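You operate a simulated robot arm through the tools that you are given. There is no shell and no other tool.

You are at the controls of a simulated two-armed robot. One attempt, no reset.

JOB
Wrap the pink bunch on the board; lay it in the READY frame.
Fine: fold both wings of the folding board over it and lay them flat again.

It is judged by the outcome, as a careful person would: the job done as asked, and still so three seconds after it is handed in. It fails if anything else is knocked over, pushed out of place, dropped, spilled or broken. Flat cloth is picked up by pressing the open fingertips on it (5 to 10 N) and closing them slowly along it; thin cloth reads only 2 to 8 mm in the jaws.

ROBOT AND FRAMES
Two 7-joint arms with two-finger parallel grippers on one trunk that stands fixed in place. Base frame: the origin is at the foot of the trunk, x ahead of it, y to its left, z up; the work surface is at about z = 0.8. Readings come in m, rad, newtons and seconds.
The left shoulder is at [0.071, 0.156, 1.155], the right one opposite. Payload 3.91 kg a hand.
Tool frame (each hand has its own): the origin (TCP) lies between the finger pads and is the grasp point; the fingertips stand 0.03 m ahead of it; z points along the fingers, y is the line along which they close. The gripper opens to 0.11 m. The fingers are 0.02 m wide and 0.01 m thick; the gripper's body (0.048 by 0.112 m) begins 0.055 m behind the TCP.
Orientation is told as [roll, pitch, yaw] about the base's x, y, z axes, in that order, counted from this pose: with the fingers straight down and closing along the base's y, the tool's x points along the base's -x, its y along +y and its z along -z.

CONTROLS
- The arms move only by the tool servo_tool. It takes "left_rows", "right_rows" or both (then of equal length, played together; a hand with none holds still); each is a list that holds one entry, the list of rows, each a list of 7 numbers: the shift along the tool's x, y, z in units of 250 mm (1.0 is 250 mm), then the turn, a rotation vector about the tool's x, y, z in units of 45 degrees (1.0 is 45 degrees), then the gripper command, from -1 (shut) to 1 (fully open), values between in proportion. In form: [[[dx, dy, dz, wx, wy, wz, grip], ...]]. A call has 1 to 20 rows; each row is the pose to reach, as a shift and turn from the pose commanded when the call began, along the tool's axes at that moment. A call with a number of a shift or a turn outside -1 to 1 is refused whole. Rows are played at 5 a second. More than 0.05 m and 0.15 rad between two rows, or a gripper value outside its range, and nothing of the call is played. Where a pose cannot be reached the arm comes as near as it can. A force on the tool above 90 N (or 10 N above the force at the start of the call, whichever is more), or a blocked arm, ends the call early, and 0.2 s more pass. Each finger travels about 0.108 m/s and halts on what it meets, pressing with about 32 N; the grip force reading is that of the motor and also rises with nothing between the fingers. The clock runs only during rows and for 0.2 s after the last one: add rows that repeat a pose to give the fingers time. It gives the time, the measured TCP pose, the force on the tool (base axes), the opening and the grip force at its end, in the units of the frame above (readings bear some noise), with the torque about the TCP (base axes, N m) and any sound that the robot's microphone picked up, and new pictures: "pictures" is both (left out), scene, wrist or none (wrist: the cameras of the hands that moved).
- Cameras (640 x 400 px; columns grow to the right, rows downward): "scene" is now at [0.1351, -0.038, 1.3917]; the picture's right is [-0.41, -0.91, 0.00], its down [-0.45, 0.20, -0.87] and it looks along [0.80, -0.36, -0.49] (base axes); focal length 310 px, centre (320, 200). "left" rides on the left gripper at [0.072, -0.017, -0.103] in its tool frame; the picture's right is [0.23, 0.97, 0.00], its down [-0.76, 0.18, -0.62] and it looks along [-0.61, 0.14, 0.78] (tool axes); focal length 222 px, centre (320, 200). "right" rides on the right gripper at [0.072, 0.017, -0.103] in its tool frame; the picture's right is [-0.23, 0.97, 0.00], its down [-0.76, -0.18, -0.62] and it looks along [-0.61, -0.14, 0.78] (tool axes); focal length 222 px, centre (320, 200). There is no depth. A picture from a camera that has moved, and an enlarged one, comes with that camera's place and axes in the base frame and with its lens.
- move_column(by): slides the trunk up (or, below 0, down) by that many m; the arms and the scene camera ride with it, the base frame stays. It gives what a move gives, with no picture.
- turn_head(pan, tilt): turns the head with the scene camera to pan (to the left, within 1.501 rad either way) and tilt (down, from -0.506 to 1.204), counted from straight ahead of the robot. It gives what a move gives, and a new picture of the scene camera.
- zoom(camera, box): a new picture of the part [left, top, right, bottom] of that camera's present view, enlarged. The clock stands still meanwhile.
- finish_job(): hands the job in; it is judged then, once.

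Places have to be worked out from the pictures, the camera data and where the tool is seen. Open the grippers and draw the arms clear of the work before you hand the job in, unless the task says otherwise.

The tools are called as a command line: name --argument value ..., lists and objects as JSON in quotes. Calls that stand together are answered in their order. servo_tool: Moves the arms, as the interface text tells. Its arguments: {"type":"object","properties":{"left_rows":{"type":"array","items":{"type":"array","items":{"type":"array","items":{"type":"number"}}}},"right_rows":{"type":"array","items":{"type":"array","items":{"type":"array","items":{"type":"number"}}}},"pictures":{"type":"string","enum":["both","scene","wrist","none"]}},"required":[]} The other tools are called the same way: move_column (by) slides the trunk up or down; turn_head (pan, tilt) turns the head that bears the scene camera; zoom (camera, box) takes an enlarged picture of a part of a camera's view; finish_job () hands the job in.

At the start:

```text
t: 0.0
left_ee_pos: [0.7733, 0.1915, 1.0823]
left_tcp_rot: [0.0, 0.0, 0.0]
left_wrist_force: [0.2, -0.3, -0.2]
left_ft_torque: [0.0, 0.02, 0.0]
left_finger_gap: 0.1099
left_finger_force: 0.0
right_ee_pos: [0.7059, -0.4338, 1.148]
right_tcp_rot: [-0.001, -0.001, 0.001]
right_wrist_force: [-0.1, -0.3, 0.6]
right_ft_torque: [0.0, 0.0, -0.03]
right_finger_gap: 0.1103
right_finger_force: 0.0
trunk travel left (down, up): [-0.6, 0.34]
head pan, tilt: [-0.421, 0.511]
```

scene: 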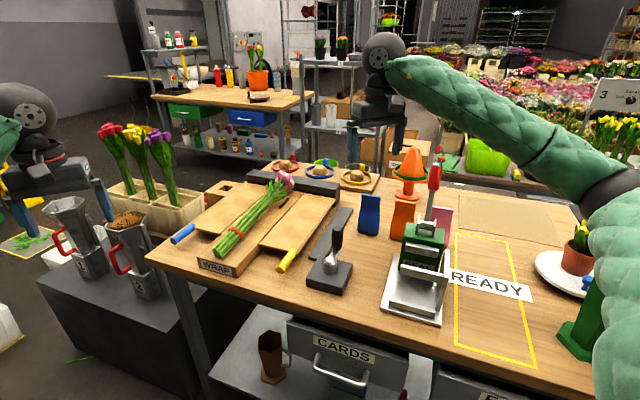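
right: 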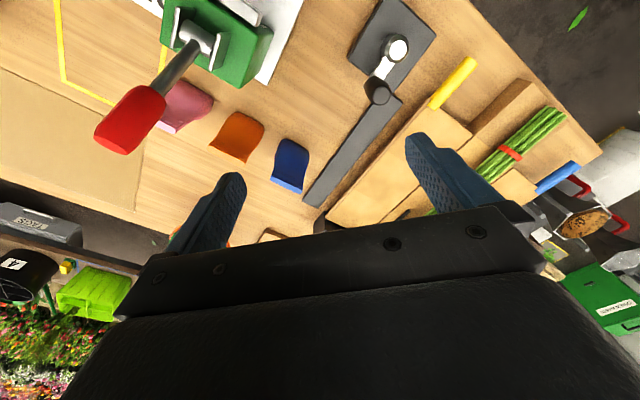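
left: 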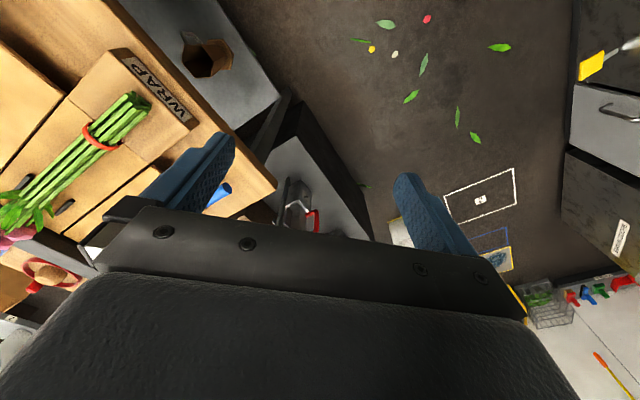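

I'll begin by looking closer at the folding board and the READY frame in the scene camera.

zoom --camera "scene" --box '[140, 150, 380, 300]'

zoom --camera "scene" --box '[340, 200, 640, 388]'

zoom --camera "right" --box '[300, 0, 640, 212]'

zoom --camera "left" --box '[0, 0, 320, 280]'

```text
2.67 times, centred on (260, 225) of scene
camera zoom: at [0.1351, -0.038, 1.3917], right [-0.41, -0.91, 0.0], down [-0.45, 0.2, -0.87], along [0.8, -0.36, -0.49], focal length 825 px, centre (480, 133)
```

zoom: 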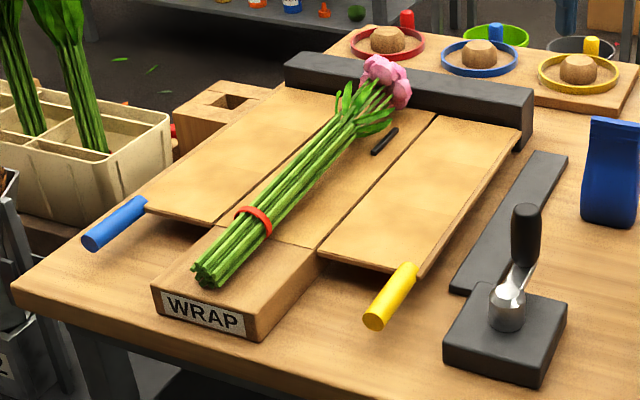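

```text
2.13 times, centred on (490, 294) of scene
camera zoom: at [0.1351, -0.038, 1.3917], right [-0.41, -0.91, 0.0], down [-0.45, 0.2, -0.87], along [0.8, -0.36, -0.49], focal length 658 px, centre (-42, 0)
```

zoom: 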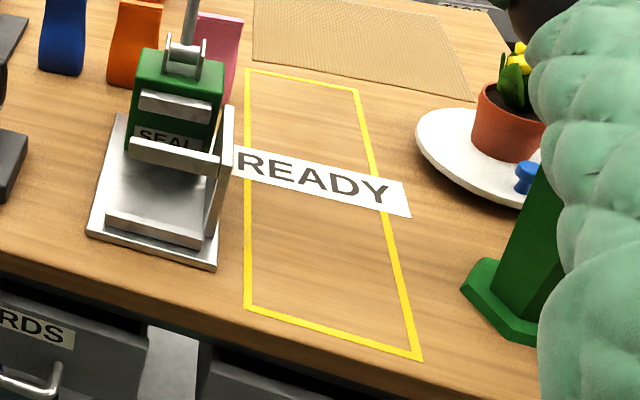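

```text
1.88 times, centred on (470, 106) of right
camera zoom: at [0.6351, -0.4163, 1.2515], right [0.23, 0.97, 0.0], down [0.76, -0.18, 0.62], along [0.61, -0.14, -0.78], focal length 418 px, centre (38, 377)
```

zoom: 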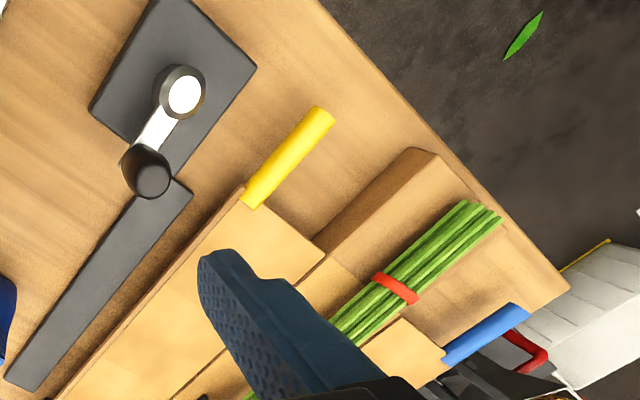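

```text
1.43 times, centred on (160, 140) of left
camera zoom: at [0.7013, 0.1739, 1.1846], right [-0.23, 0.97, 0.0], down [0.76, 0.18, 0.62], along [0.61, 0.14, -0.78], focal length 317 px, centre (549, 286)
```

zoom: 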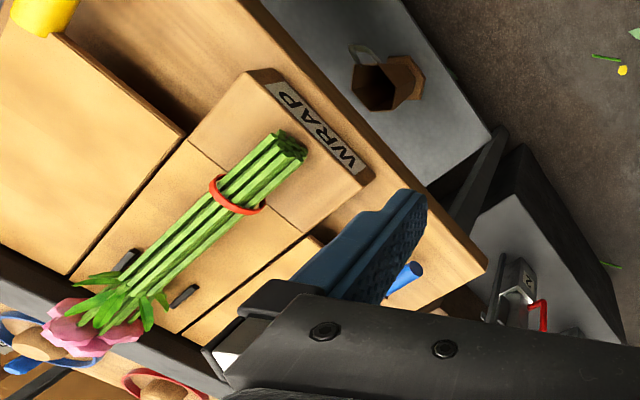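

The board seems to run diagonally: the stem end is near (0.85,-0.06), the flower near (1.16,-0.35), and the yellow and blue handles are near (0.77,-0.22) and (1.02,0.02). I'll turn the head toward the board for a cleaner view and zoom in.

turn_head --pan -0.15 --tilt 0.6

zoom --camera "scene" --box '[220, 130, 380, 230]'

zoom --camera "scene" --box '[220, 180, 420, 305]'

```text
t: 0.8
left_ee_pos: [0.7734, 0.1918, 1.0831]
left_tcp_rot: [-0.002, 0.0, -0.001]
left_wrist_force: [-0.9, 0.2, 0.8]
left_ft_torque: [0.0, 0.01, 0.0]
left_finger_gap: 0.1101
left_finger_force: 0.0
right_ee_pos: [0.7064, -0.4339, 1.1484]
right_tcp_rot: [0.0, 0.001, 0.0]
right_wrist_force: [-0.2, 0.1, 0.1]
right_ft_torque: [-0.01, -0.01, 0.03]
right_finger_gap: 0.1099
right_finger_force: 0.0
trunk travel left (down, up): [-0.6, 0.34]
head pan, tilt: [-0.15, 0.6]
camera scene: at [0.1396, -0.0143, 1.3837], right [-0.15, -0.99, 0.0], down [-0.56, 0.08, -0.82], along [0.82, -0.12, -0.57], focal length 310 px, centre (320, 200)
```

scene: 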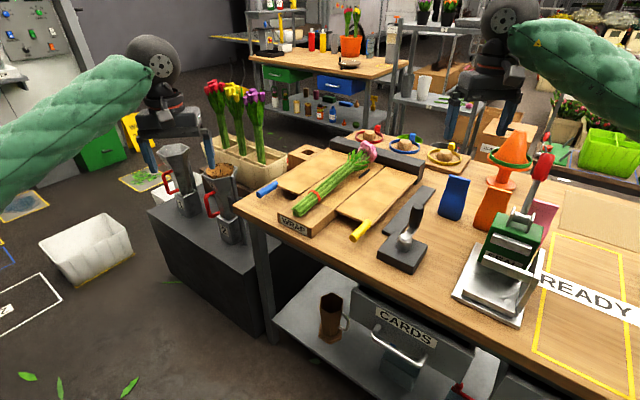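

```text
4.00 times, centred on (300, 180) of scene
camera zoom: at [0.1396, -0.0143, 1.3837], right [-0.15, -0.99, 0.0], down [-0.56, 0.08, -0.82], along [0.82, -0.12, -0.57], focal length 1238 px, centre (400, 280)
```

zoom: 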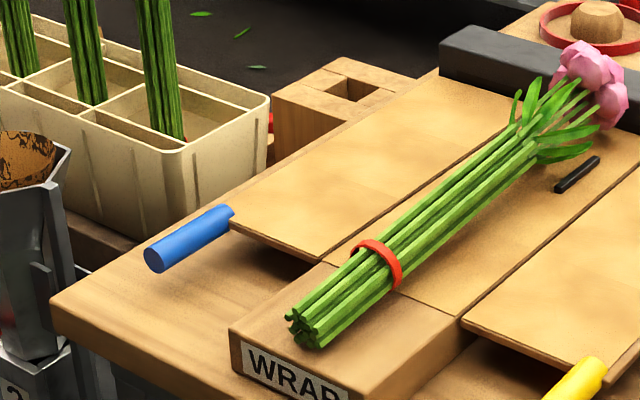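

```text
3.20 times, centred on (320, 242) of scene
camera zoom: at [0.1396, -0.0143, 1.3837], right [-0.15, -0.99, 0.0], down [-0.56, 0.08, -0.82], along [0.82, -0.12, -0.57], focal length 990 px, centre (320, 64)
```

zoom: 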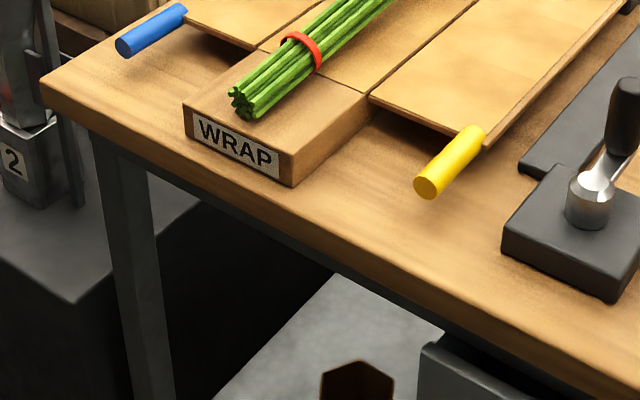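

The board axis lies at about 45° to the base, running along e1=(0.707,-0.707). The blue handle is near (1.01,0.03,0.835), about 22 mm thick and parallel to e1. I'll yaw the left hand -45° and bring it toward the blue handle with a narrower opening.

servo_tool --left_rows '[[[-0.06, -0.03, 0.0, 0, 0, 0.13, 0.5], [-0.12, -0.06, 0.0, 0, 0, 0.28, 0.1], [-0.19, -0.09, 0.0, 0, 0, 0.43, 0.1], [-0.25, -0.12, 0.0, 0, 0, 0.58, 0.1], [-0.31, -0.15, 0.0, 0, 0, 0.73, 0.1], [-0.37, -0.18, 0.0, 0, 0, 0.87, 0.1], [-0.43, -0.2, 0.0, 0, 0, 1.0, 0.1], [-0.43, -0.2, 0.0, 0, 0, 1.0, 0.1]]]'

```text
t: 2.6
left_ee_pos: [0.8803, 0.1415, 1.0832]
left_tcp_rot: [0.001, -0.002, -0.784]
left_wrist_force: [-0.5, -0.1, -0.1]
left_ft_torque: [-0.01, 0.02, 0.01]
left_finger_gap: 0.0606
left_finger_force: 0.0
right_ee_pos: [0.7073, -0.4335, 1.1475]
right_tcp_rot: [0.0, 0.001, -0.001]
right_wrist_force: [-0.6, 0.2, -0.6]
right_ft_torque: [0.03, 0.0, 0.0]
right_finger_gap: 0.1099
right_finger_force: 0.1
trunk travel left (down, up): [-0.6, 0.34]
head pan, tilt: [-0.15, 0.6]
camera scene: at [0.1394, -0.0139, 1.3838], right [-0.15, -0.99, 0.0], down [-0.56, 0.08, -0.82], along [0.82, -0.12, -0.57], focal length 310 px, centre (320, 200)
camera left: at [0.8182, 0.1802, 1.1854], right [0.53, 0.85, 0.0], down [0.66, -0.41, 0.62], along [0.53, -0.33, -0.78], focal length 222 px, centre (320, 200)
```

scene: 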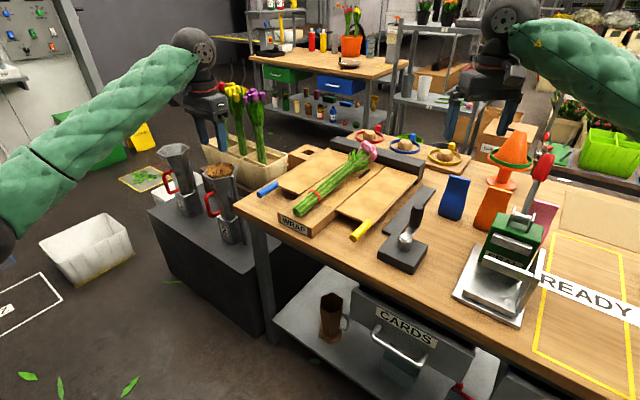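
left: 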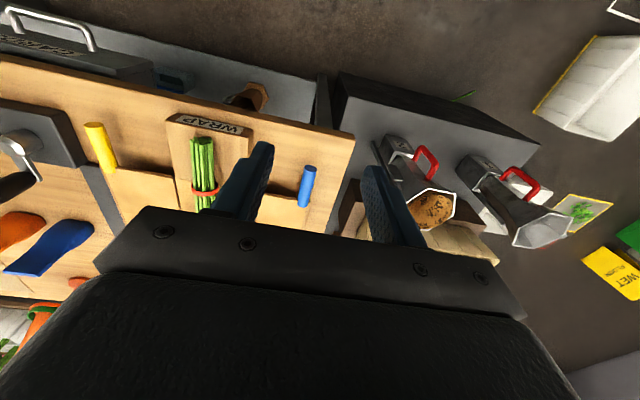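

The left hand is at yaw -45°, and its camera confirms the blue handle near (0.985–1.04, 0.055–0.0). I'll tilt the fingers 45° toward e1 and move down to a pre-grasp about 12 cm behind the handle.

servo_tool --left_rows '[[[-0.038, 0.009, 0.078, 0, -0.125, 0, 0.1], [-0.076, 0.017, 0.156, 0, -0.25, 0, 0.1], [-0.114, 0.026, 0.234, 0, -0.375, 0, 0.1], [-0.152, 0.035, 0.312, 0, -0.5, 0, 0.1], [-0.19, 0.043, 0.39, 0, -0.625, 0, 0.1], [-0.228, 0.052, 0.468, 0, -0.75, 0, 0.1], [-0.266, 0.06, 0.546, 0, -0.875, 0, 0.1], [-0.304, 0.069, 0.624, 0, -1.0, 0, 0.1], [-0.304, 0.069, 0.624, 0, -1.0, 0, 0.1]]]'

```text
t: 4.6
left_ee_pos: [0.9478, 0.1003, 0.9269]
left_tcp_rot: [0.001, -0.785, -0.786]
left_wrist_force: [-0.5, -0.3, 0.7]
left_ft_torque: [-0.02, -0.04, 0.0]
left_finger_gap: 0.0608
left_finger_force: 0.0
right_ee_pos: [0.7062, -0.4344, 1.1484]
right_tcp_rot: [0.0, 0.0, 0.0]
right_wrist_force: [1.1, -0.3, 0.2]
right_ft_torque: [0.03, -0.01, -0.02]
right_finger_gap: 0.1101
right_finger_force: 0.1
trunk travel left (down, up): [-0.6, 0.34]
head pan, tilt: [-0.15, 0.6]
camera scene: at [0.1393, -0.0144, 1.3838], right [-0.15, -0.99, 0.0], down [-0.56, 0.08, -0.82], along [0.82, -0.12, -0.57], focal length 310 px, centre (320, 200)
camera left: at [0.8467, 0.1754, 0.9472], right [0.57, 0.8, -0.16], down [0.19, 0.06, 0.98], along [0.79, -0.59, -0.12], focal length 222 px, centre (320, 200)
```

scene: 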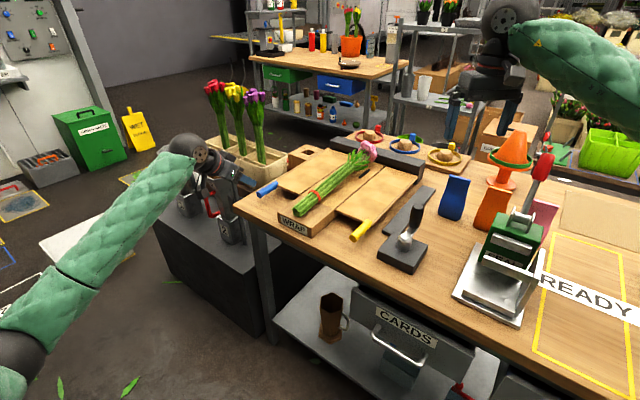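
left: 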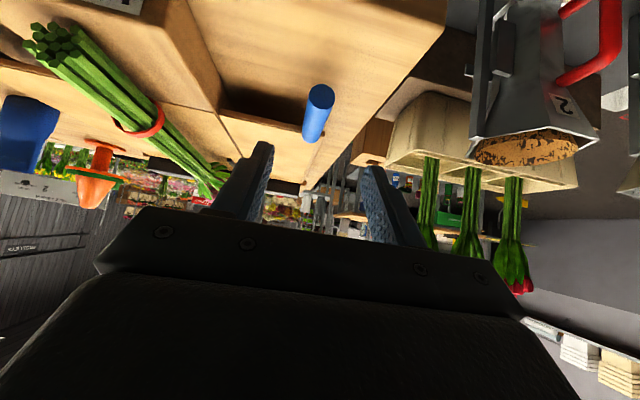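

The blue handle lies ahead between the fingers in the left camera. I'll zoom in to check the alignment before advancing.

zoom --camera "left" --box '[200, 60, 440, 210]'

zoom --camera "scene" --box '[160, 110, 400, 260]'

```text
2.67 times, centred on (320, 135) of left
camera zoom: at [0.8467, 0.1754, 0.9472], right [0.57, 0.8, -0.16], down [0.19, 0.06, 0.98], along [0.79, -0.59, -0.12], focal length 592 px, centre (320, 373)
```

zoom: 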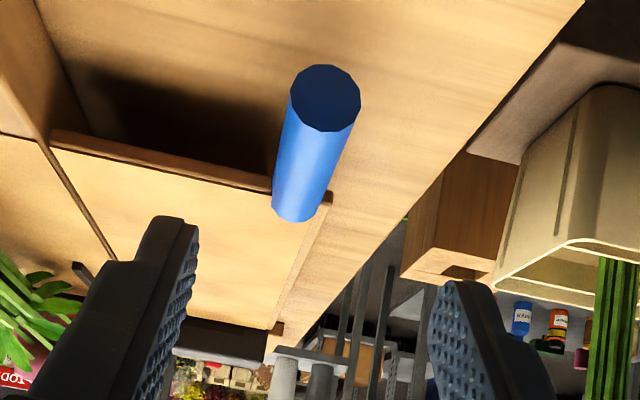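

```text
2.67 times, centred on (280, 185) of scene
camera zoom: at [0.1393, -0.0144, 1.3838], right [-0.15, -0.99, 0.0], down [-0.56, 0.08, -0.82], along [0.82, -0.12, -0.57], focal length 825 px, centre (427, 240)
```

zoom: 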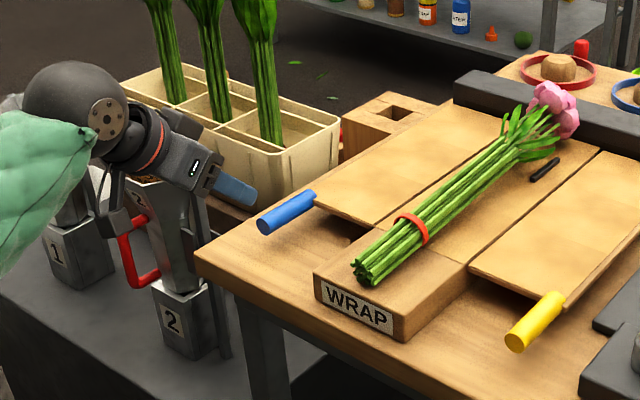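

The handle sits about 3 mm to the inner side of the gripper's midplane, at s≈0.66–0.74. I'll advance along the fingers until the handle is between the pads.

servo_tool --left_rows '[[[0.0, -0.01, 0.1, 0, 0, 0, 0.1], [0.0, -0.01, 0.2, 0, 0, 0, 0.1], [0.005, -0.01, 0.3, 0, 0, 0, 0.1], [0.01, -0.01, 0.4, 0, 0, 0, 0.1], [0.012, -0.01, 0.486, 0, 0, 0, 0.1], [0.012, -0.01, 0.486, 0, 0, 0, 0.1]]]'

zoom --camera "scene" --box '[160, 110, 400, 260]'

```text
t: 6.0
left_ee_pos: [1.0033, 0.0382, 0.8378]
left_tcp_rot: [-0.001, -0.786, -0.786]
left_wrist_force: [-0.2, 0.3, 0.4]
left_ft_torque: [-0.04, 0.0, -0.04]
left_finger_gap: 0.0607
left_finger_force: 0.0
right_ee_pos: [0.7059, -0.4327, 1.1485]
right_tcp_rot: [0.0, 0.0, -0.001]
right_wrist_force: [-0.2, 0.5, 0.5]
right_ft_torque: [0.01, -0.01, -0.02]
right_finger_gap: 0.1098
right_finger_force: 0.0
trunk travel left (down, up): [-0.6, 0.34]
head pan, tilt: [-0.15, 0.6]
camera scene: at [0.1394, -0.014, 1.3838], right [-0.15, -0.99, 0.0], down [-0.56, 0.08, -0.82], along [0.82, -0.12, -0.57], focal length 310 px, centre (320, 200)
camera left: at [0.9048, 0.115, 0.8594], right [0.57, 0.8, -0.16], down [0.2, 0.06, 0.98], along [0.79, -0.59, -0.12], focal length 222 px, centre (320, 200)
```

scene: 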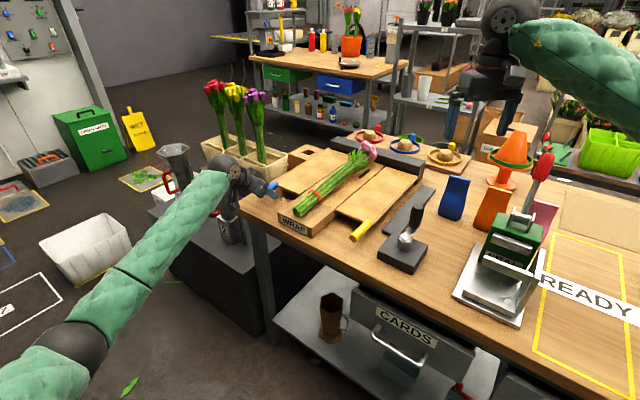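
left: 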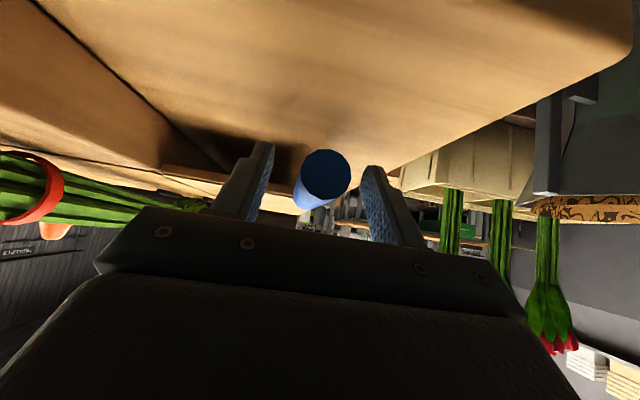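

```text
2.67 times, centred on (280, 185) of scene
camera zoom: at [0.1394, -0.014, 1.3838], right [-0.15, -0.99, 0.0], down [-0.56, 0.08, -0.82], along [0.82, -0.12, -0.57], focal length 825 px, centre (427, 240)
```

zoom: 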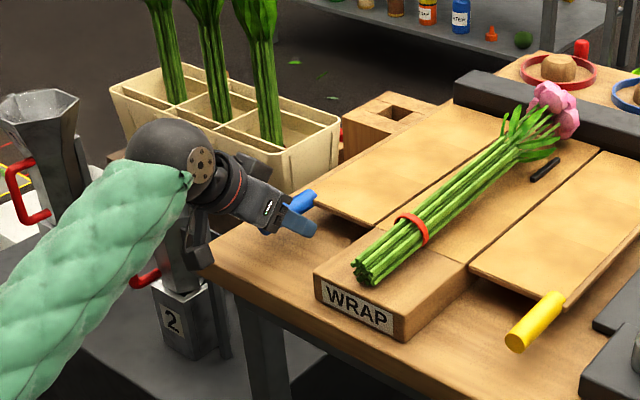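

The handle tip now appears centred between the fingers at w≈0.737, z≈0.834, so I'll close the left gripper on it.

servo_tool --left_rows '[[[0, 0, 0, 0, 0, 0, -0.3], [0, 0, 0, 0, 0, 0, -0.7], [0, 0, 0, 0, 0, 0, -1], [0, 0, 0, 0, 0, 0, -1]]]' --pictures "wrist"

```text
t: 7.0
left_ee_pos: [1.0026, 0.0376, 0.8394]
left_tcp_rot: [-0.001, -0.783, -0.787]
left_wrist_force: [-12.2, -9.1, -2.7]
left_ft_torque: [0.1, -0.35, -0.03]
left_finger_gap: 0.0236
left_finger_force: 45.3
right_ee_pos: [0.7057, -0.4343, 1.148]
right_tcp_rot: [0.0, 0.0, 0.001]
right_wrist_force: [-0.7, 0.4, -0.2]
right_ft_torque: [0.05, 0.01, 0.01]
right_finger_gap: 0.1099
right_finger_force: 0.1
trunk travel left (down, up): [-0.6, 0.34]
head pan, tilt: [-0.15, 0.6]
camera left: at [0.9041, 0.1134, 0.8595], right [0.58, 0.8, -0.16], down [0.2, 0.06, 0.98], along [0.79, -0.6, -0.12], focal length 222 px, centre (320, 200)
```

left: 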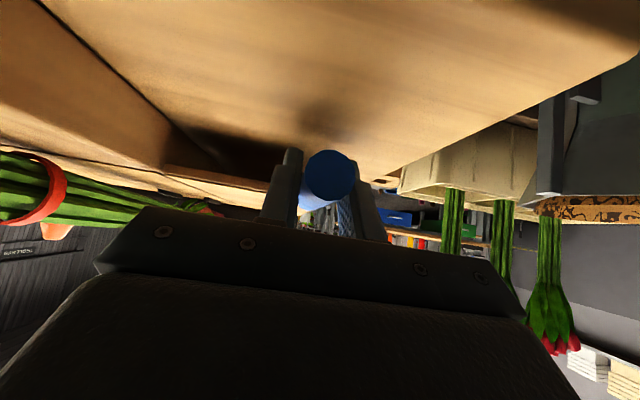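

The grip reads 23.6 mm on the handle with a small sideways load. To keep the fingertips clear of the bunch when folded, I'll regrip about 10 mm nearer the fingertips.

servo_tool --left_rows '[[[0, 0, 0, 0, 0, 0, 0.0], [0, -0.008, 0, 0, 0, 0, 0.0], [0, -0.008, -0.02, 0, 0, 0, 0.0], [0, -0.008, -0.04, 0, 0, 0, 0.0], [0, -0.008, -0.04, 0, 0, 0, -0.4], [0, -0.008, -0.04, 0, 0, 0, -1], [0, -0.008, -0.04, 0, 0, 0, -1]]]' --pictures "wrist"

```text
t: 8.6
left_ee_pos: [0.9982, 0.0435, 0.8453]
left_tcp_rot: [0.002, -0.786, -0.784]
left_wrist_force: [3.5, 1.6, -0.4]
left_ft_torque: [0.28, 0.19, -0.02]
left_finger_gap: 0.0238
left_finger_force: 45.6
right_ee_pos: [0.7066, -0.4337, 1.1482]
right_tcp_rot: [0.0, -0.002, -0.001]
right_wrist_force: [-0.3, -0.4, 0.3]
right_ft_torque: [0.01, 0.0, 0.02]
right_finger_gap: 0.1101
right_finger_force: 0.1
trunk travel left (down, up): [-0.6, 0.34]
head pan, tilt: [-0.15, 0.6]
camera left: at [0.8986, 0.1185, 0.8661], right [0.57, 0.8, -0.16], down [0.2, 0.06, 0.98], along [0.8, -0.59, -0.12], focal length 222 px, centre (320, 200)
```

left: 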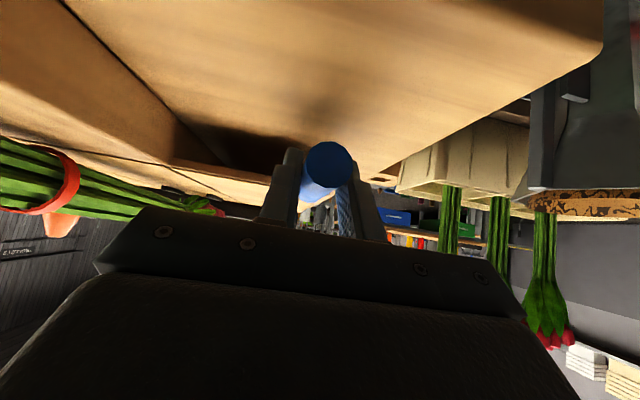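

The grip is snug (23.8 mm) with almost no side load. I'll start folding the blue wing along an arc of about 106 mm around the hinge at w≈0.63, up to about 30° first, and watch the forces.

servo_tool --left_rows '[[[-0.0261, -0.0016, -0.0261, 0, 0, 0, -1], [-0.052, -0.0064, -0.052, 0, 0, 0, -1], [-0.0776, -0.0144, -0.0776, 0, 0, 0, -1], [-0.1025, -0.0256, -0.1025, 0, 0, 0, -1], [-0.1267, -0.0397, -0.1267, 0, 0, 0, -1], [-0.1499, -0.0568, -0.1499, 0, 0, 0, -1]]]'

```text
t: 10.0
left_ee_pos: [0.9906, 0.0366, 0.901]
left_tcp_rot: [-0.002, -0.789, -0.779]
left_wrist_force: [40.7, 19.5, 18.1]
left_ft_torque: [0.41, -0.86, 0.33]
left_finger_gap: 0.0234
left_finger_force: 45.3
right_ee_pos: [0.7085, -0.4318, 1.1471]
right_tcp_rot: [0.0, 0.002, -0.001]
right_wrist_force: [0.5, -0.6, 0.7]
right_ft_torque: [0.0, 0.01, 0.0]
right_finger_gap: 0.11
right_finger_force: 0.0
trunk travel left (down, up): [-0.6, 0.34]
head pan, tilt: [-0.15, 0.6]
camera scene: at [0.1415, -0.0127, 1.3838], right [-0.15, -0.99, 0.0], down [-0.56, 0.08, -0.82], along [0.81, -0.12, -0.57], focal length 310 px, centre (320, 200)
camera left: at [0.8907, 0.1109, 0.9209], right [0.57, 0.8, -0.16], down [0.19, 0.06, 0.98], along [0.8, -0.59, -0.12], focal length 222 px, centre (320, 200)
```

scene: 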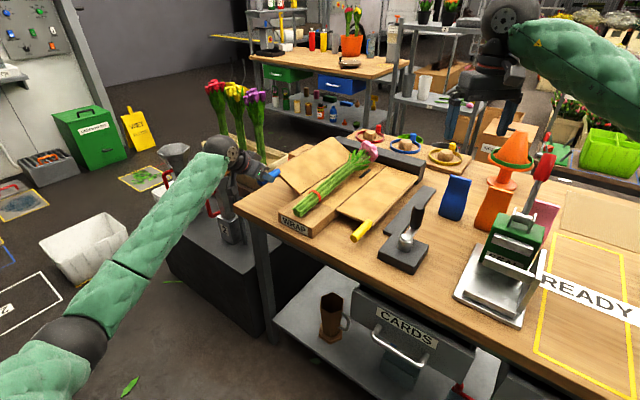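
left: 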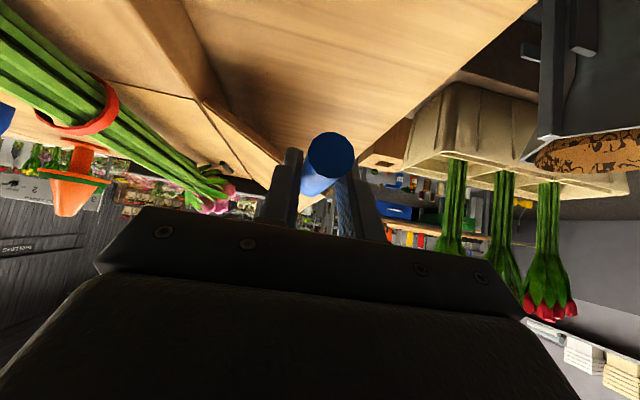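

The force on the hand is about 45 N outward, so my arc is cutting inside the wing's true arc. I'll zoom in to find the real hinge line and wing angle.

zoom --camera "scene" --box '[220, 120, 396, 230]'

zoom --camera "left" --box '[80, 60, 400, 260]'

```text
3.64 times, centred on (308, 175) of scene
camera zoom: at [0.1415, -0.0127, 1.3838], right [-0.15, -0.99, 0.0], down [-0.56, 0.08, -0.82], along [0.81, -0.12, -0.57], focal length 1125 px, centre (364, 291)
```

zoom: 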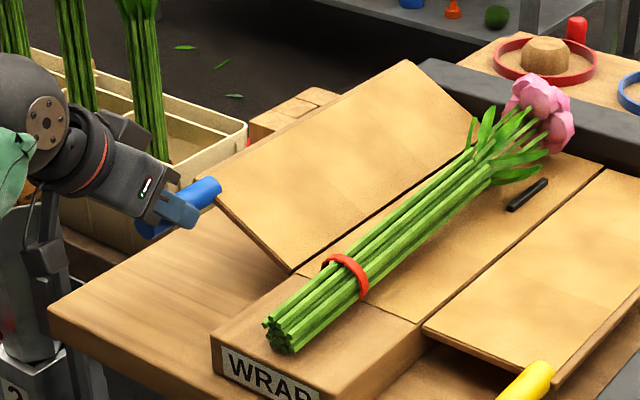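

```text
2.00 times, centred on (240, 160) of left
camera zoom: at [0.8907, 0.1109, 0.9209], right [0.57, 0.8, -0.16], down [0.19, 0.06, 0.98], along [0.8, -0.59, -0.12], focal length 444 px, centre (480, 280)
```

zoom: 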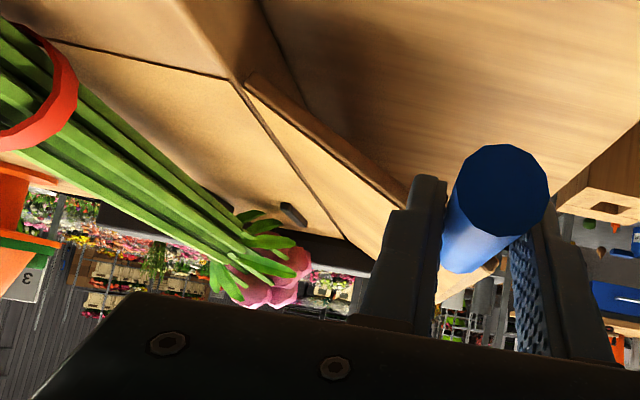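

Comparing the measured and commanded motion puts the hinge at about w=0.631, z≈0.841, slightly above the handle, with the wing at about 25° now. I'll continue on a corrected arc to about 50° and recheck the forces.

servo_tool --left_rows '[[[-0.0277, 0.001, -0.0277, 0, 0, 0, -1], [-0.0498, -0.019, -0.0498, 0, 0, 0, -1], [-0.0704, -0.0416, -0.0704, 0, 0, 0, -1], [-0.0897, -0.0664, -0.0897, 0, 0, 0, -1], [-0.1072, -0.0936, -0.1072, 0, 0, 0, -1]]]' --pictures "wrist"

zoom --camera "scene" --box '[220, 120, 396, 230]'

```text
t: 11.2
left_ee_pos: [0.9687, 0.0155, 0.9351]
left_tcp_rot: [-0.001, -0.783, -0.786]
left_wrist_force: [3.7, 11.4, 4.9]
left_ft_torque: [0.01, -0.64, 0.18]
left_finger_gap: 0.0235
left_finger_force: 45.5
right_ee_pos: [0.7062, -0.4342, 1.1487]
right_tcp_rot: [0.0, 0.0, 0.0]
right_wrist_force: [0.4, -0.2, -0.3]
right_ft_torque: [-0.02, 0.03, 0.06]
right_finger_gap: 0.1099
right_finger_force: 0.0
trunk travel left (down, up): [-0.6, 0.34]
head pan, tilt: [-0.15, 0.6]
camera left: at [0.8707, 0.0911, 0.9563], right [0.58, 0.8, -0.16], down [0.2, 0.06, 0.98], along [0.79, -0.6, -0.13], focal length 222 px, centre (320, 200)
```

left: 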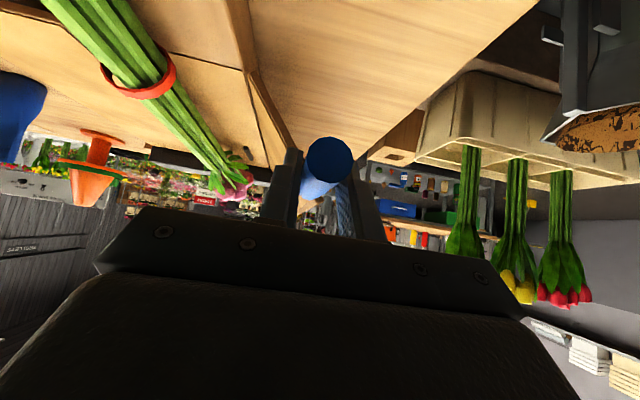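

```text
3.64 times, centred on (308, 175) of scene
camera zoom: at [0.1391, -0.0136, 1.3836], right [-0.15, -0.99, 0.0], down [-0.56, 0.08, -0.82], along [0.82, -0.12, -0.57], focal length 1125 px, centre (364, 291)
```

zoom: 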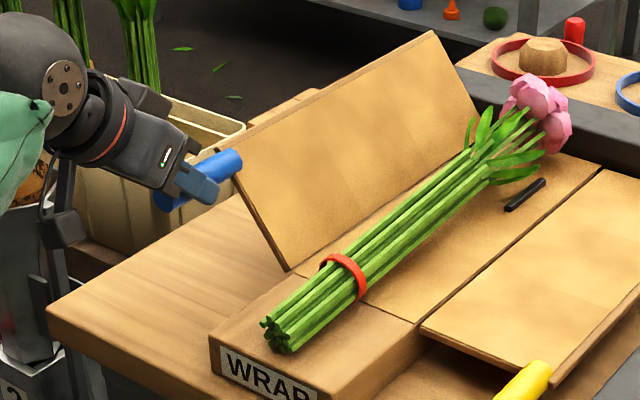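

Forces dropped to about 11 N, so the hinge estimate is good; the wing stands at about 50°. I'll continue to about 90°.

servo_tool --left_rows '[[[-0.0158, -0.0292, -0.0158, 0, 0, 0, -1], [-0.03, -0.0604, -0.03, 0, 0, 0, -1], [-0.0419, -0.0932, -0.0419, 0, 0, 0, -1], [-0.052, -0.1272, -0.052, 0, 0, 0, -1], [-0.0597, -0.1624, -0.0597, 0, 0, 0, -1], [-0.0653, -0.198, -0.0653, 0, 0, 0, -1], [-0.0687, -0.2348, -0.0687, 0, 0, 0, -1], [-0.0699, -0.2716, -0.0699, 0, 0, 0, -1]]]' --pictures "wrist"

zoom --camera "scene" --box '[220, 120, 396, 230]'

```text
t: 13.0
left_ee_pos: [0.9223, -0.0323, 0.9602]
left_tcp_rot: [-0.001, -0.785, -0.785]
left_wrist_force: [1.2, 4.6, 2.7]
left_ft_torque: [0.21, -0.37, 0.06]
left_finger_gap: 0.0237
left_finger_force: 45.5
right_ee_pos: [0.7062, -0.4338, 1.1482]
right_tcp_rot: [0.0, 0.0, -0.001]
right_wrist_force: [-0.3, 0.0, 0.2]
right_ft_torque: [-0.02, -0.02, 0.0]
right_finger_gap: 0.1098
right_finger_force: 0.1
trunk travel left (down, up): [-0.6, 0.34]
head pan, tilt: [-0.15, 0.6]
camera left: at [0.8236, 0.0431, 0.9816], right [0.58, 0.8, -0.16], down [0.2, 0.06, 0.98], along [0.79, -0.59, -0.12], focal length 222 px, centre (320, 200)
```

left: 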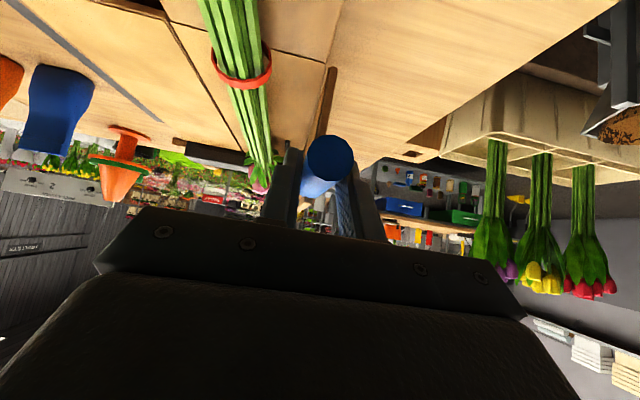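

```text
3.64 times, centred on (308, 175) of scene
camera zoom: at [0.1394, -0.0141, 1.3837], right [-0.15, -0.99, 0.0], down [-0.56, 0.08, -0.82], along [0.82, -0.12, -0.57], focal length 1125 px, centre (364, 291)
```

zoom: 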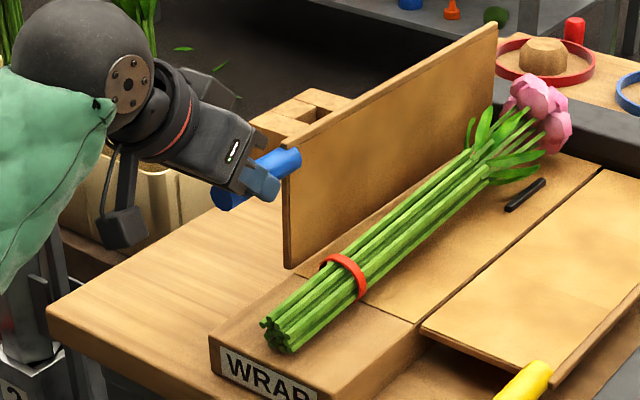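

The wing is vertical with negligible load. I'll bring it on over the bunch to about 120° and check for contact.

servo_tool --left_rows '[[[0.0011, -0.0368, 0.0011, 0, 0, 0, -1], [0.0045, -0.0732, 0.0045, 0, 0, 0, -1], [0.0102, -0.1092, 0.0102, 0, 0, 0, -1], [0.0181, -0.1444, 0.0181, 0, 0, 0, -1], [0.028, -0.1784, 0.028, 0, 0, 0, -1], [0.0399, -0.2112, 0.0399, 0, 0, 0, -1]]]' --pictures "wrist"

zoom --camera "scene" --box '[220, 120, 396, 230]'

```text
t: 14.2
left_ee_pos: [0.9031, -0.0499, 0.9546]
left_tcp_rot: [0.011, -0.788, -0.768]
left_wrist_force: [51.2, 52.4, -0.4]
left_ft_torque: [0.53, -1.09, 0.07]
left_finger_gap: 0.0246
left_finger_force: 45.1
right_ee_pos: [0.7044, -0.4344, 1.1465]
right_tcp_rot: [0.0, 0.0, -0.004]
right_wrist_force: [-0.7, 0.4, -0.1]
right_ft_torque: [0.01, -0.05, 0.0]
right_finger_gap: 0.1102
right_finger_force: 0.1
trunk travel left (down, up): [-0.6, 0.34]
head pan, tilt: [-0.15, 0.6]
stopped in row 6 (left hand): the force on the tool passed its limit at 106 N (the readings are from after the stop); the commanded pose is now the measured one
camera left: at [0.8017, 0.0233, 0.9745], right [0.56, 0.82, -0.15], down [0.18, 0.06, 0.98], along [0.81, -0.57, -0.12], focal length 222 px, centre (320, 200)
```

left: 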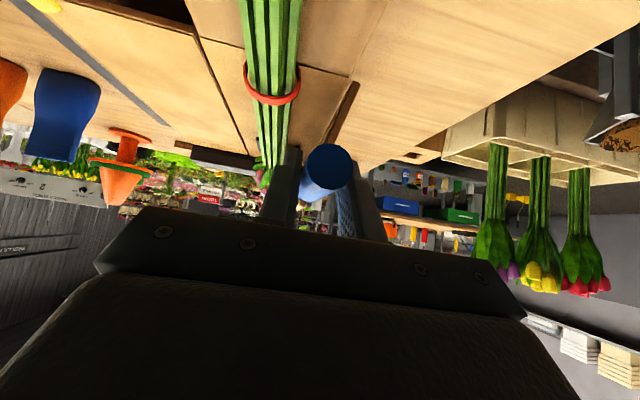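

```text
3.64 times, centred on (308, 175) of scene
camera zoom: at [0.1415, -0.0122, 1.3829], right [-0.15, -0.99, 0.0], down [-0.56, 0.08, -0.82], along [0.81, -0.12, -0.57], focal length 1125 px, centre (364, 291)
```

zoom: 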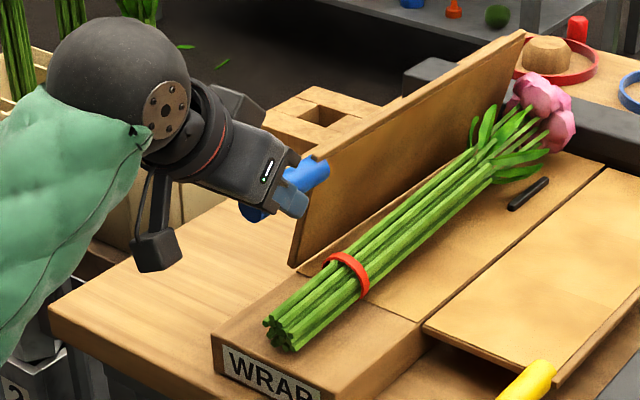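

The wing met something at about 105°: 106 N peak, about 73 N now resisting along +e2. I'll look closely at the flower head and hinge to see what blocks it.

zoom --camera "scene" --box '[330, 120, 400, 164]'

zoom --camera "left" --box '[200, 60, 400, 200]'

zoom --camera "right" --box '[300, 0, 640, 212]'

```text
9.09 times, centred on (365, 142) of scene
camera zoom: at [0.1415, -0.0122, 1.3829], right [-0.15, -0.99, 0.0], down [-0.56, 0.08, -0.82], along [0.81, -0.12, -0.57], focal length 2814 px, centre (-89, 727)
```

zoom: 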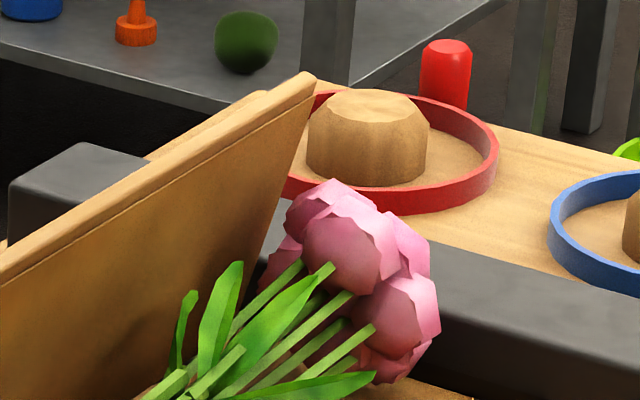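

```text
2.86 times, centred on (300, 130) of left
camera zoom: at [0.8017, 0.0233, 0.9745], right [0.56, 0.82, -0.15], down [0.18, 0.06, 0.98], along [0.81, -0.57, -0.12], focal length 635 px, centre (377, 400)
```

zoom: 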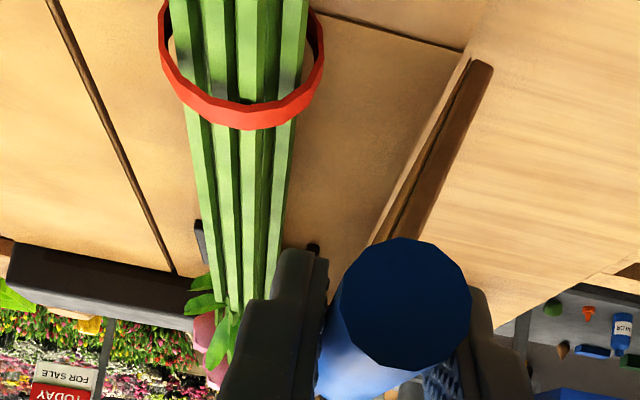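

```text
1.88 times, centred on (470, 106) of right
camera zoom: at [0.634, -0.4178, 1.2508], right [0.23, 0.97, 0.0], down [0.76, -0.18, 0.62], along [0.61, -0.15, -0.78], focal length 418 px, centre (38, 377)
```

zoom: 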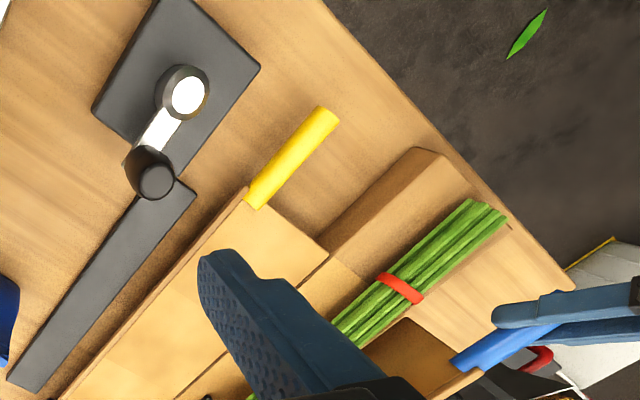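

The wing's far end appears to touch the flower head, and the bunch itself has not shifted. I'll back off a little to relieve the load, then look again before judging how far it can fold.

servo_tool --left_rows '[[[-0.007, 0.03, -0.007, 0.008, 0, 0.008, -1], [-0.0141, 0.06, -0.0141, 0.015, 0, 0.015, -1], [-0.0141, 0.06, -0.0141, 0.015, 0, 0.015, -1]]]' --pictures "wrist"

zoom --camera "scene" --box '[330, 120, 400, 164]'

zoom --camera "scene" --box '[220, 120, 396, 230]'

```text
t: 15.0
left_ee_pos: [0.9079, -0.0467, 0.9572]
left_tcp_rot: [0.007, -0.787, -0.795]
left_wrist_force: [-10.8, 16.7, -28.2]
left_ft_torque: [0.23, 0.29, 0.28]
left_finger_gap: 0.0237
left_finger_force: 45.3
right_ee_pos: [0.7073, -0.4348, 1.1478]
right_tcp_rot: [0.0, 0.002, -0.002]
right_wrist_force: [-0.1, 0.0, -1.4]
right_ft_torque: [0.01, -0.04, 0.02]
right_finger_gap: 0.1099
right_finger_force: 0.1
trunk travel left (down, up): [-0.6, 0.34]
head pan, tilt: [-0.15, 0.6]
camera left: at [0.81, 0.0296, 0.9784], right [0.58, 0.8, -0.16], down [0.19, 0.05, 0.98], along [0.79, -0.6, -0.12], focal length 222 px, centre (320, 200)
```

left: 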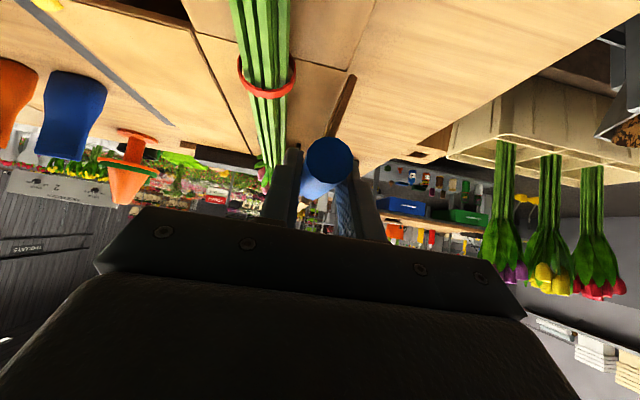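

```text
9.09 times, centred on (365, 142) of scene
camera zoom: at [0.1416, -0.0136, 1.3832], right [-0.15, -0.99, 0.0], down [-0.56, 0.08, -0.82], along [0.81, -0.12, -0.57], focal length 2814 px, centre (-89, 727)
```

zoom: 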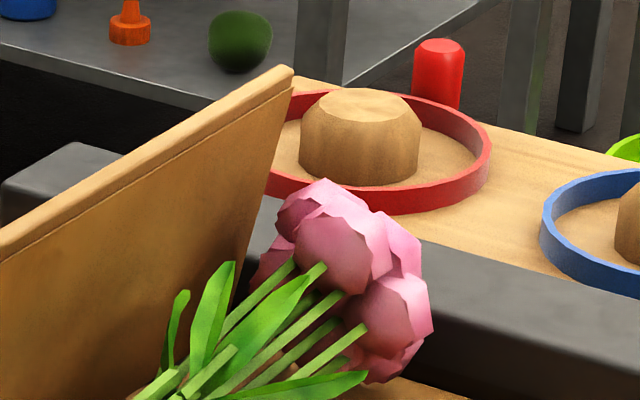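

```text
3.64 times, centred on (308, 175) of scene
camera zoom: at [0.1416, -0.0136, 1.3832], right [-0.15, -0.99, 0.0], down [-0.56, 0.08, -0.82], along [0.81, -0.12, -0.57], focal length 1125 px, centre (364, 291)
```

zoom: 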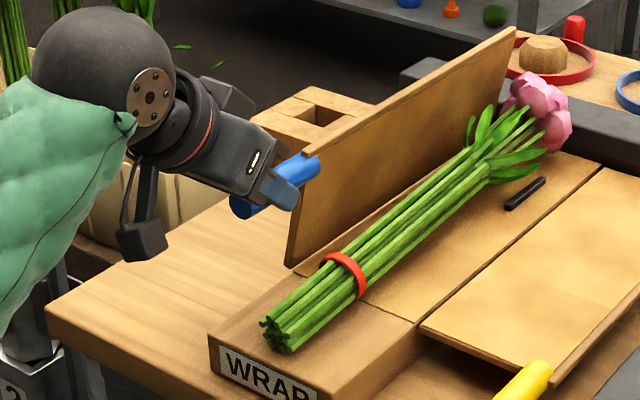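

At about 102° the load is gone, and at about 105° it stops hard with a visible gap to the flower. That looks like the hinge's own end stop, so the blue wing is fully folded over. I'll now bring it back, first to about 50°.

servo_tool --left_rows '[[[-0.0023, 0.0384, -0.0023, 0, 0, 0, -1], [-0.0045, 0.09, -0.0045, 0, 0, 0, -1], [-0.0017, 0.1488, -0.0017, 0, 0, 0, -1], [0.0071, 0.2064, 0.0071, 0, 0, 0, -1], [0.0212, 0.2616, 0.0212, 0, 0, 0, -1], [0.041, 0.314, 0.041, 0, 0, 0, -1], [0.0653, 0.3616, 0.0653, 0, 0, 0, -1]]]' --pictures "wrist"

zoom --camera "scene" --box '[220, 120, 396, 230]'

```text
t: 16.6
left_ee_pos: [0.9736, 0.0175, 0.9414]
left_tcp_rot: [0.011, -0.794, -0.793]
left_wrist_force: [-1.6, -1.3, 1.9]
left_ft_torque: [-0.39, 0.25, 0.02]
left_finger_gap: 0.0235
left_finger_force: 44.6
right_ee_pos: [0.704, -0.4344, 1.148]
right_tcp_rot: [0.001, 0.0, -0.004]
right_wrist_force: [-0.4, -0.3, 0.3]
right_ft_torque: [0.01, 0.0, -0.01]
right_finger_gap: 0.1103
right_finger_force: 0.1
trunk travel left (down, up): [-0.6, 0.34]
head pan, tilt: [-0.15, 0.6]
camera left: at [0.874, 0.0926, 0.9603], right [0.58, 0.8, -0.15], down [0.18, 0.06, 0.98], along [0.79, -0.6, -0.11], focal length 222 px, centre (320, 200)
```

left: 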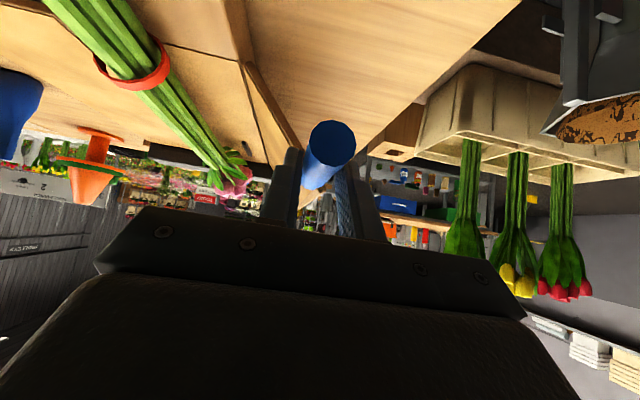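

```text
3.64 times, centred on (308, 175) of scene
camera zoom: at [0.1394, -0.0143, 1.3838], right [-0.15, -0.99, 0.0], down [-0.56, 0.08, -0.82], along [0.82, -0.12, -0.57], focal length 1125 px, centre (364, 291)
```

zoom: 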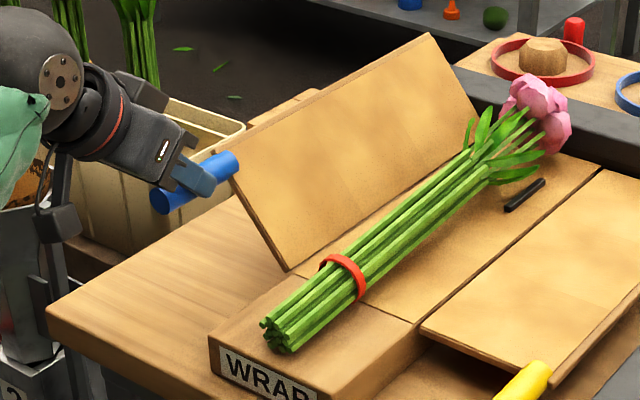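

The load is near zero and the wing is about 48° up, but the handle has crept toward the fingertips. I'll press the fingers straight down about 11 mm with the sideways position held, so they slide deeper over the handle.

servo_tool --left_rows '[[[0.009, 0, 0.009, 0, 0, 0, -1], [0.0175, 0, 0.0175, 0, 0, 0, -1], [0.026, 0, 0.026, 0, 0, 0, -1], [0.0317, 0, 0.0317, 0, 0, 0, -1]]]' --pictures "wrist"

```text
t: 17.6
left_ee_pos: [0.9731, 0.0214, 0.9322]
left_tcp_rot: [0.012, -0.795, -0.794]
left_wrist_force: [38.9, 20.9, 37.2]
left_ft_torque: [0.04, -1.1, 0.49]
left_finger_gap: 0.0237
left_finger_force: 45.6
right_ee_pos: [0.7046, -0.4342, 1.1508]
right_tcp_rot: [-0.001, 0.0, -0.002]
right_wrist_force: [-0.3, 0.0, -0.1]
right_ft_torque: [0.06, -0.01, -0.02]
right_finger_gap: 0.1101
right_finger_force: 0.0
trunk travel left (down, up): [-0.6, 0.34]
head pan, tilt: [-0.15, 0.6]
camera left: at [0.8743, 0.0968, 0.9503], right [0.58, 0.8, -0.15], down [0.18, 0.06, 0.98], along [0.8, -0.59, -0.11], focal length 222 px, centre (320, 200)
```

left: 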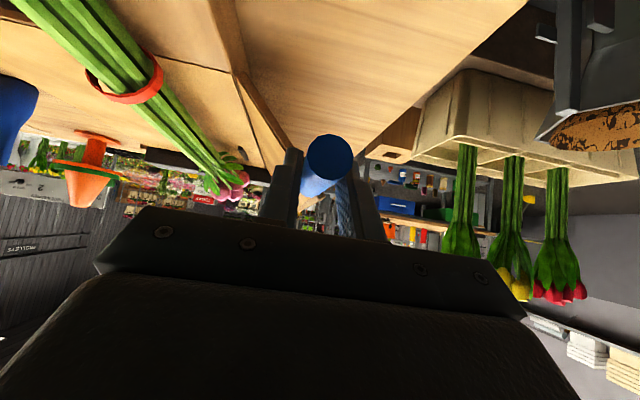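

The fingers are seated deeper on the handle again (wing about 47°, offset about 14 mm). I'll now lower the wing along the arc until it is flat.

servo_tool --left_rows '[[[0.0158, 0.0516, 0.0158, 0, 0, 0, -1], [0.0365, 0.074, 0.0365, 0, 0, 0, -1], [0.0585, 0.094, 0.0585, 0, 0, 0, -1], [0.0817, 0.1108, 0.0817, 0, 0, 0, -1], [0.1058, 0.1248, 0.1058, 0, 0, 0, -1], [0.1307, 0.136, 0.1307, 0, 0, 0, -1], [0.1561, 0.144, 0.1561, 0, 0, 0, -1], [0.1818, 0.1488, 0.1818, 0, 0, 0, -1], [0.2079, 0.1504, 0.2079, 0, 0, 0, -1], [0.2277, 0.1496, 0.2277, 0, 0, 0, -1]]]'

zoom --camera "scene" --box '[220, 120, 396, 230]'

```text
t: 19.8
left_ee_pos: [0.9989, 0.0423, 0.8516]
left_tcp_rot: [0.014, -0.794, -0.8]
left_wrist_force: [-22.2, -6.6, 5.2]
left_ft_torque: [-0.2, 0.58, 0.01]
left_finger_gap: 0.0236
left_finger_force: 45.3
right_ee_pos: [0.7029, -0.4364, 1.1487]
right_tcp_rot: [0.001, -0.002, -0.003]
right_wrist_force: [-1.0, 0.1, 0.7]
right_ft_torque: [-0.01, 0.02, -0.03]
right_finger_gap: 0.11
right_finger_force: 0.1
trunk travel left (down, up): [-0.6, 0.34]
head pan, tilt: [-0.15, 0.6]
camera scene: at [0.1373, -0.015, 1.3841], right [-0.15, -0.99, 0.0], down [-0.56, 0.09, -0.83], along [0.82, -0.12, -0.56], focal length 310 px, centre (320, 200)
camera left: at [0.8998, 0.118, 0.87], right [0.58, 0.8, -0.15], down [0.18, 0.06, 0.98], along [0.79, -0.6, -0.11], focal length 222 px, centre (320, 200)
```

scene: 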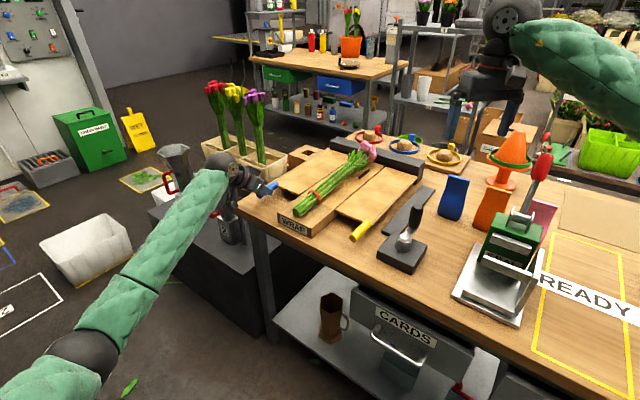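
left: 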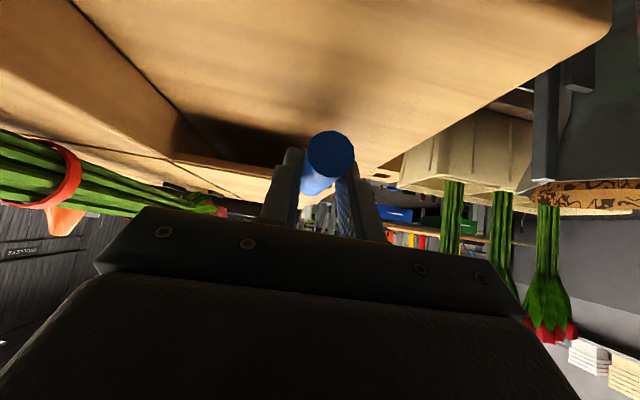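

```text
3.64 times, centred on (308, 175) of scene
camera zoom: at [0.1373, -0.015, 1.3841], right [-0.15, -0.99, 0.0], down [-0.56, 0.09, -0.83], along [0.82, -0.12, -0.56], focal length 1125 px, centre (364, 291)
```

zoom: 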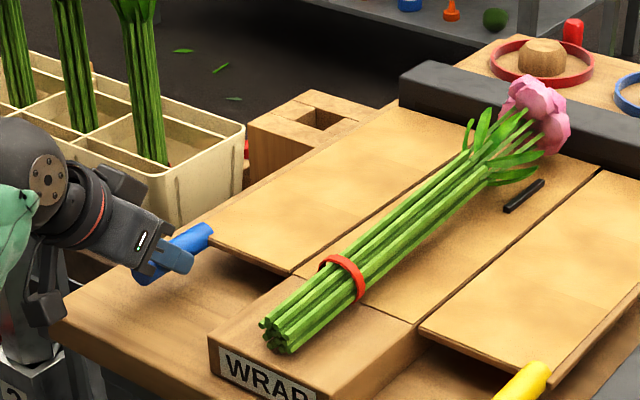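

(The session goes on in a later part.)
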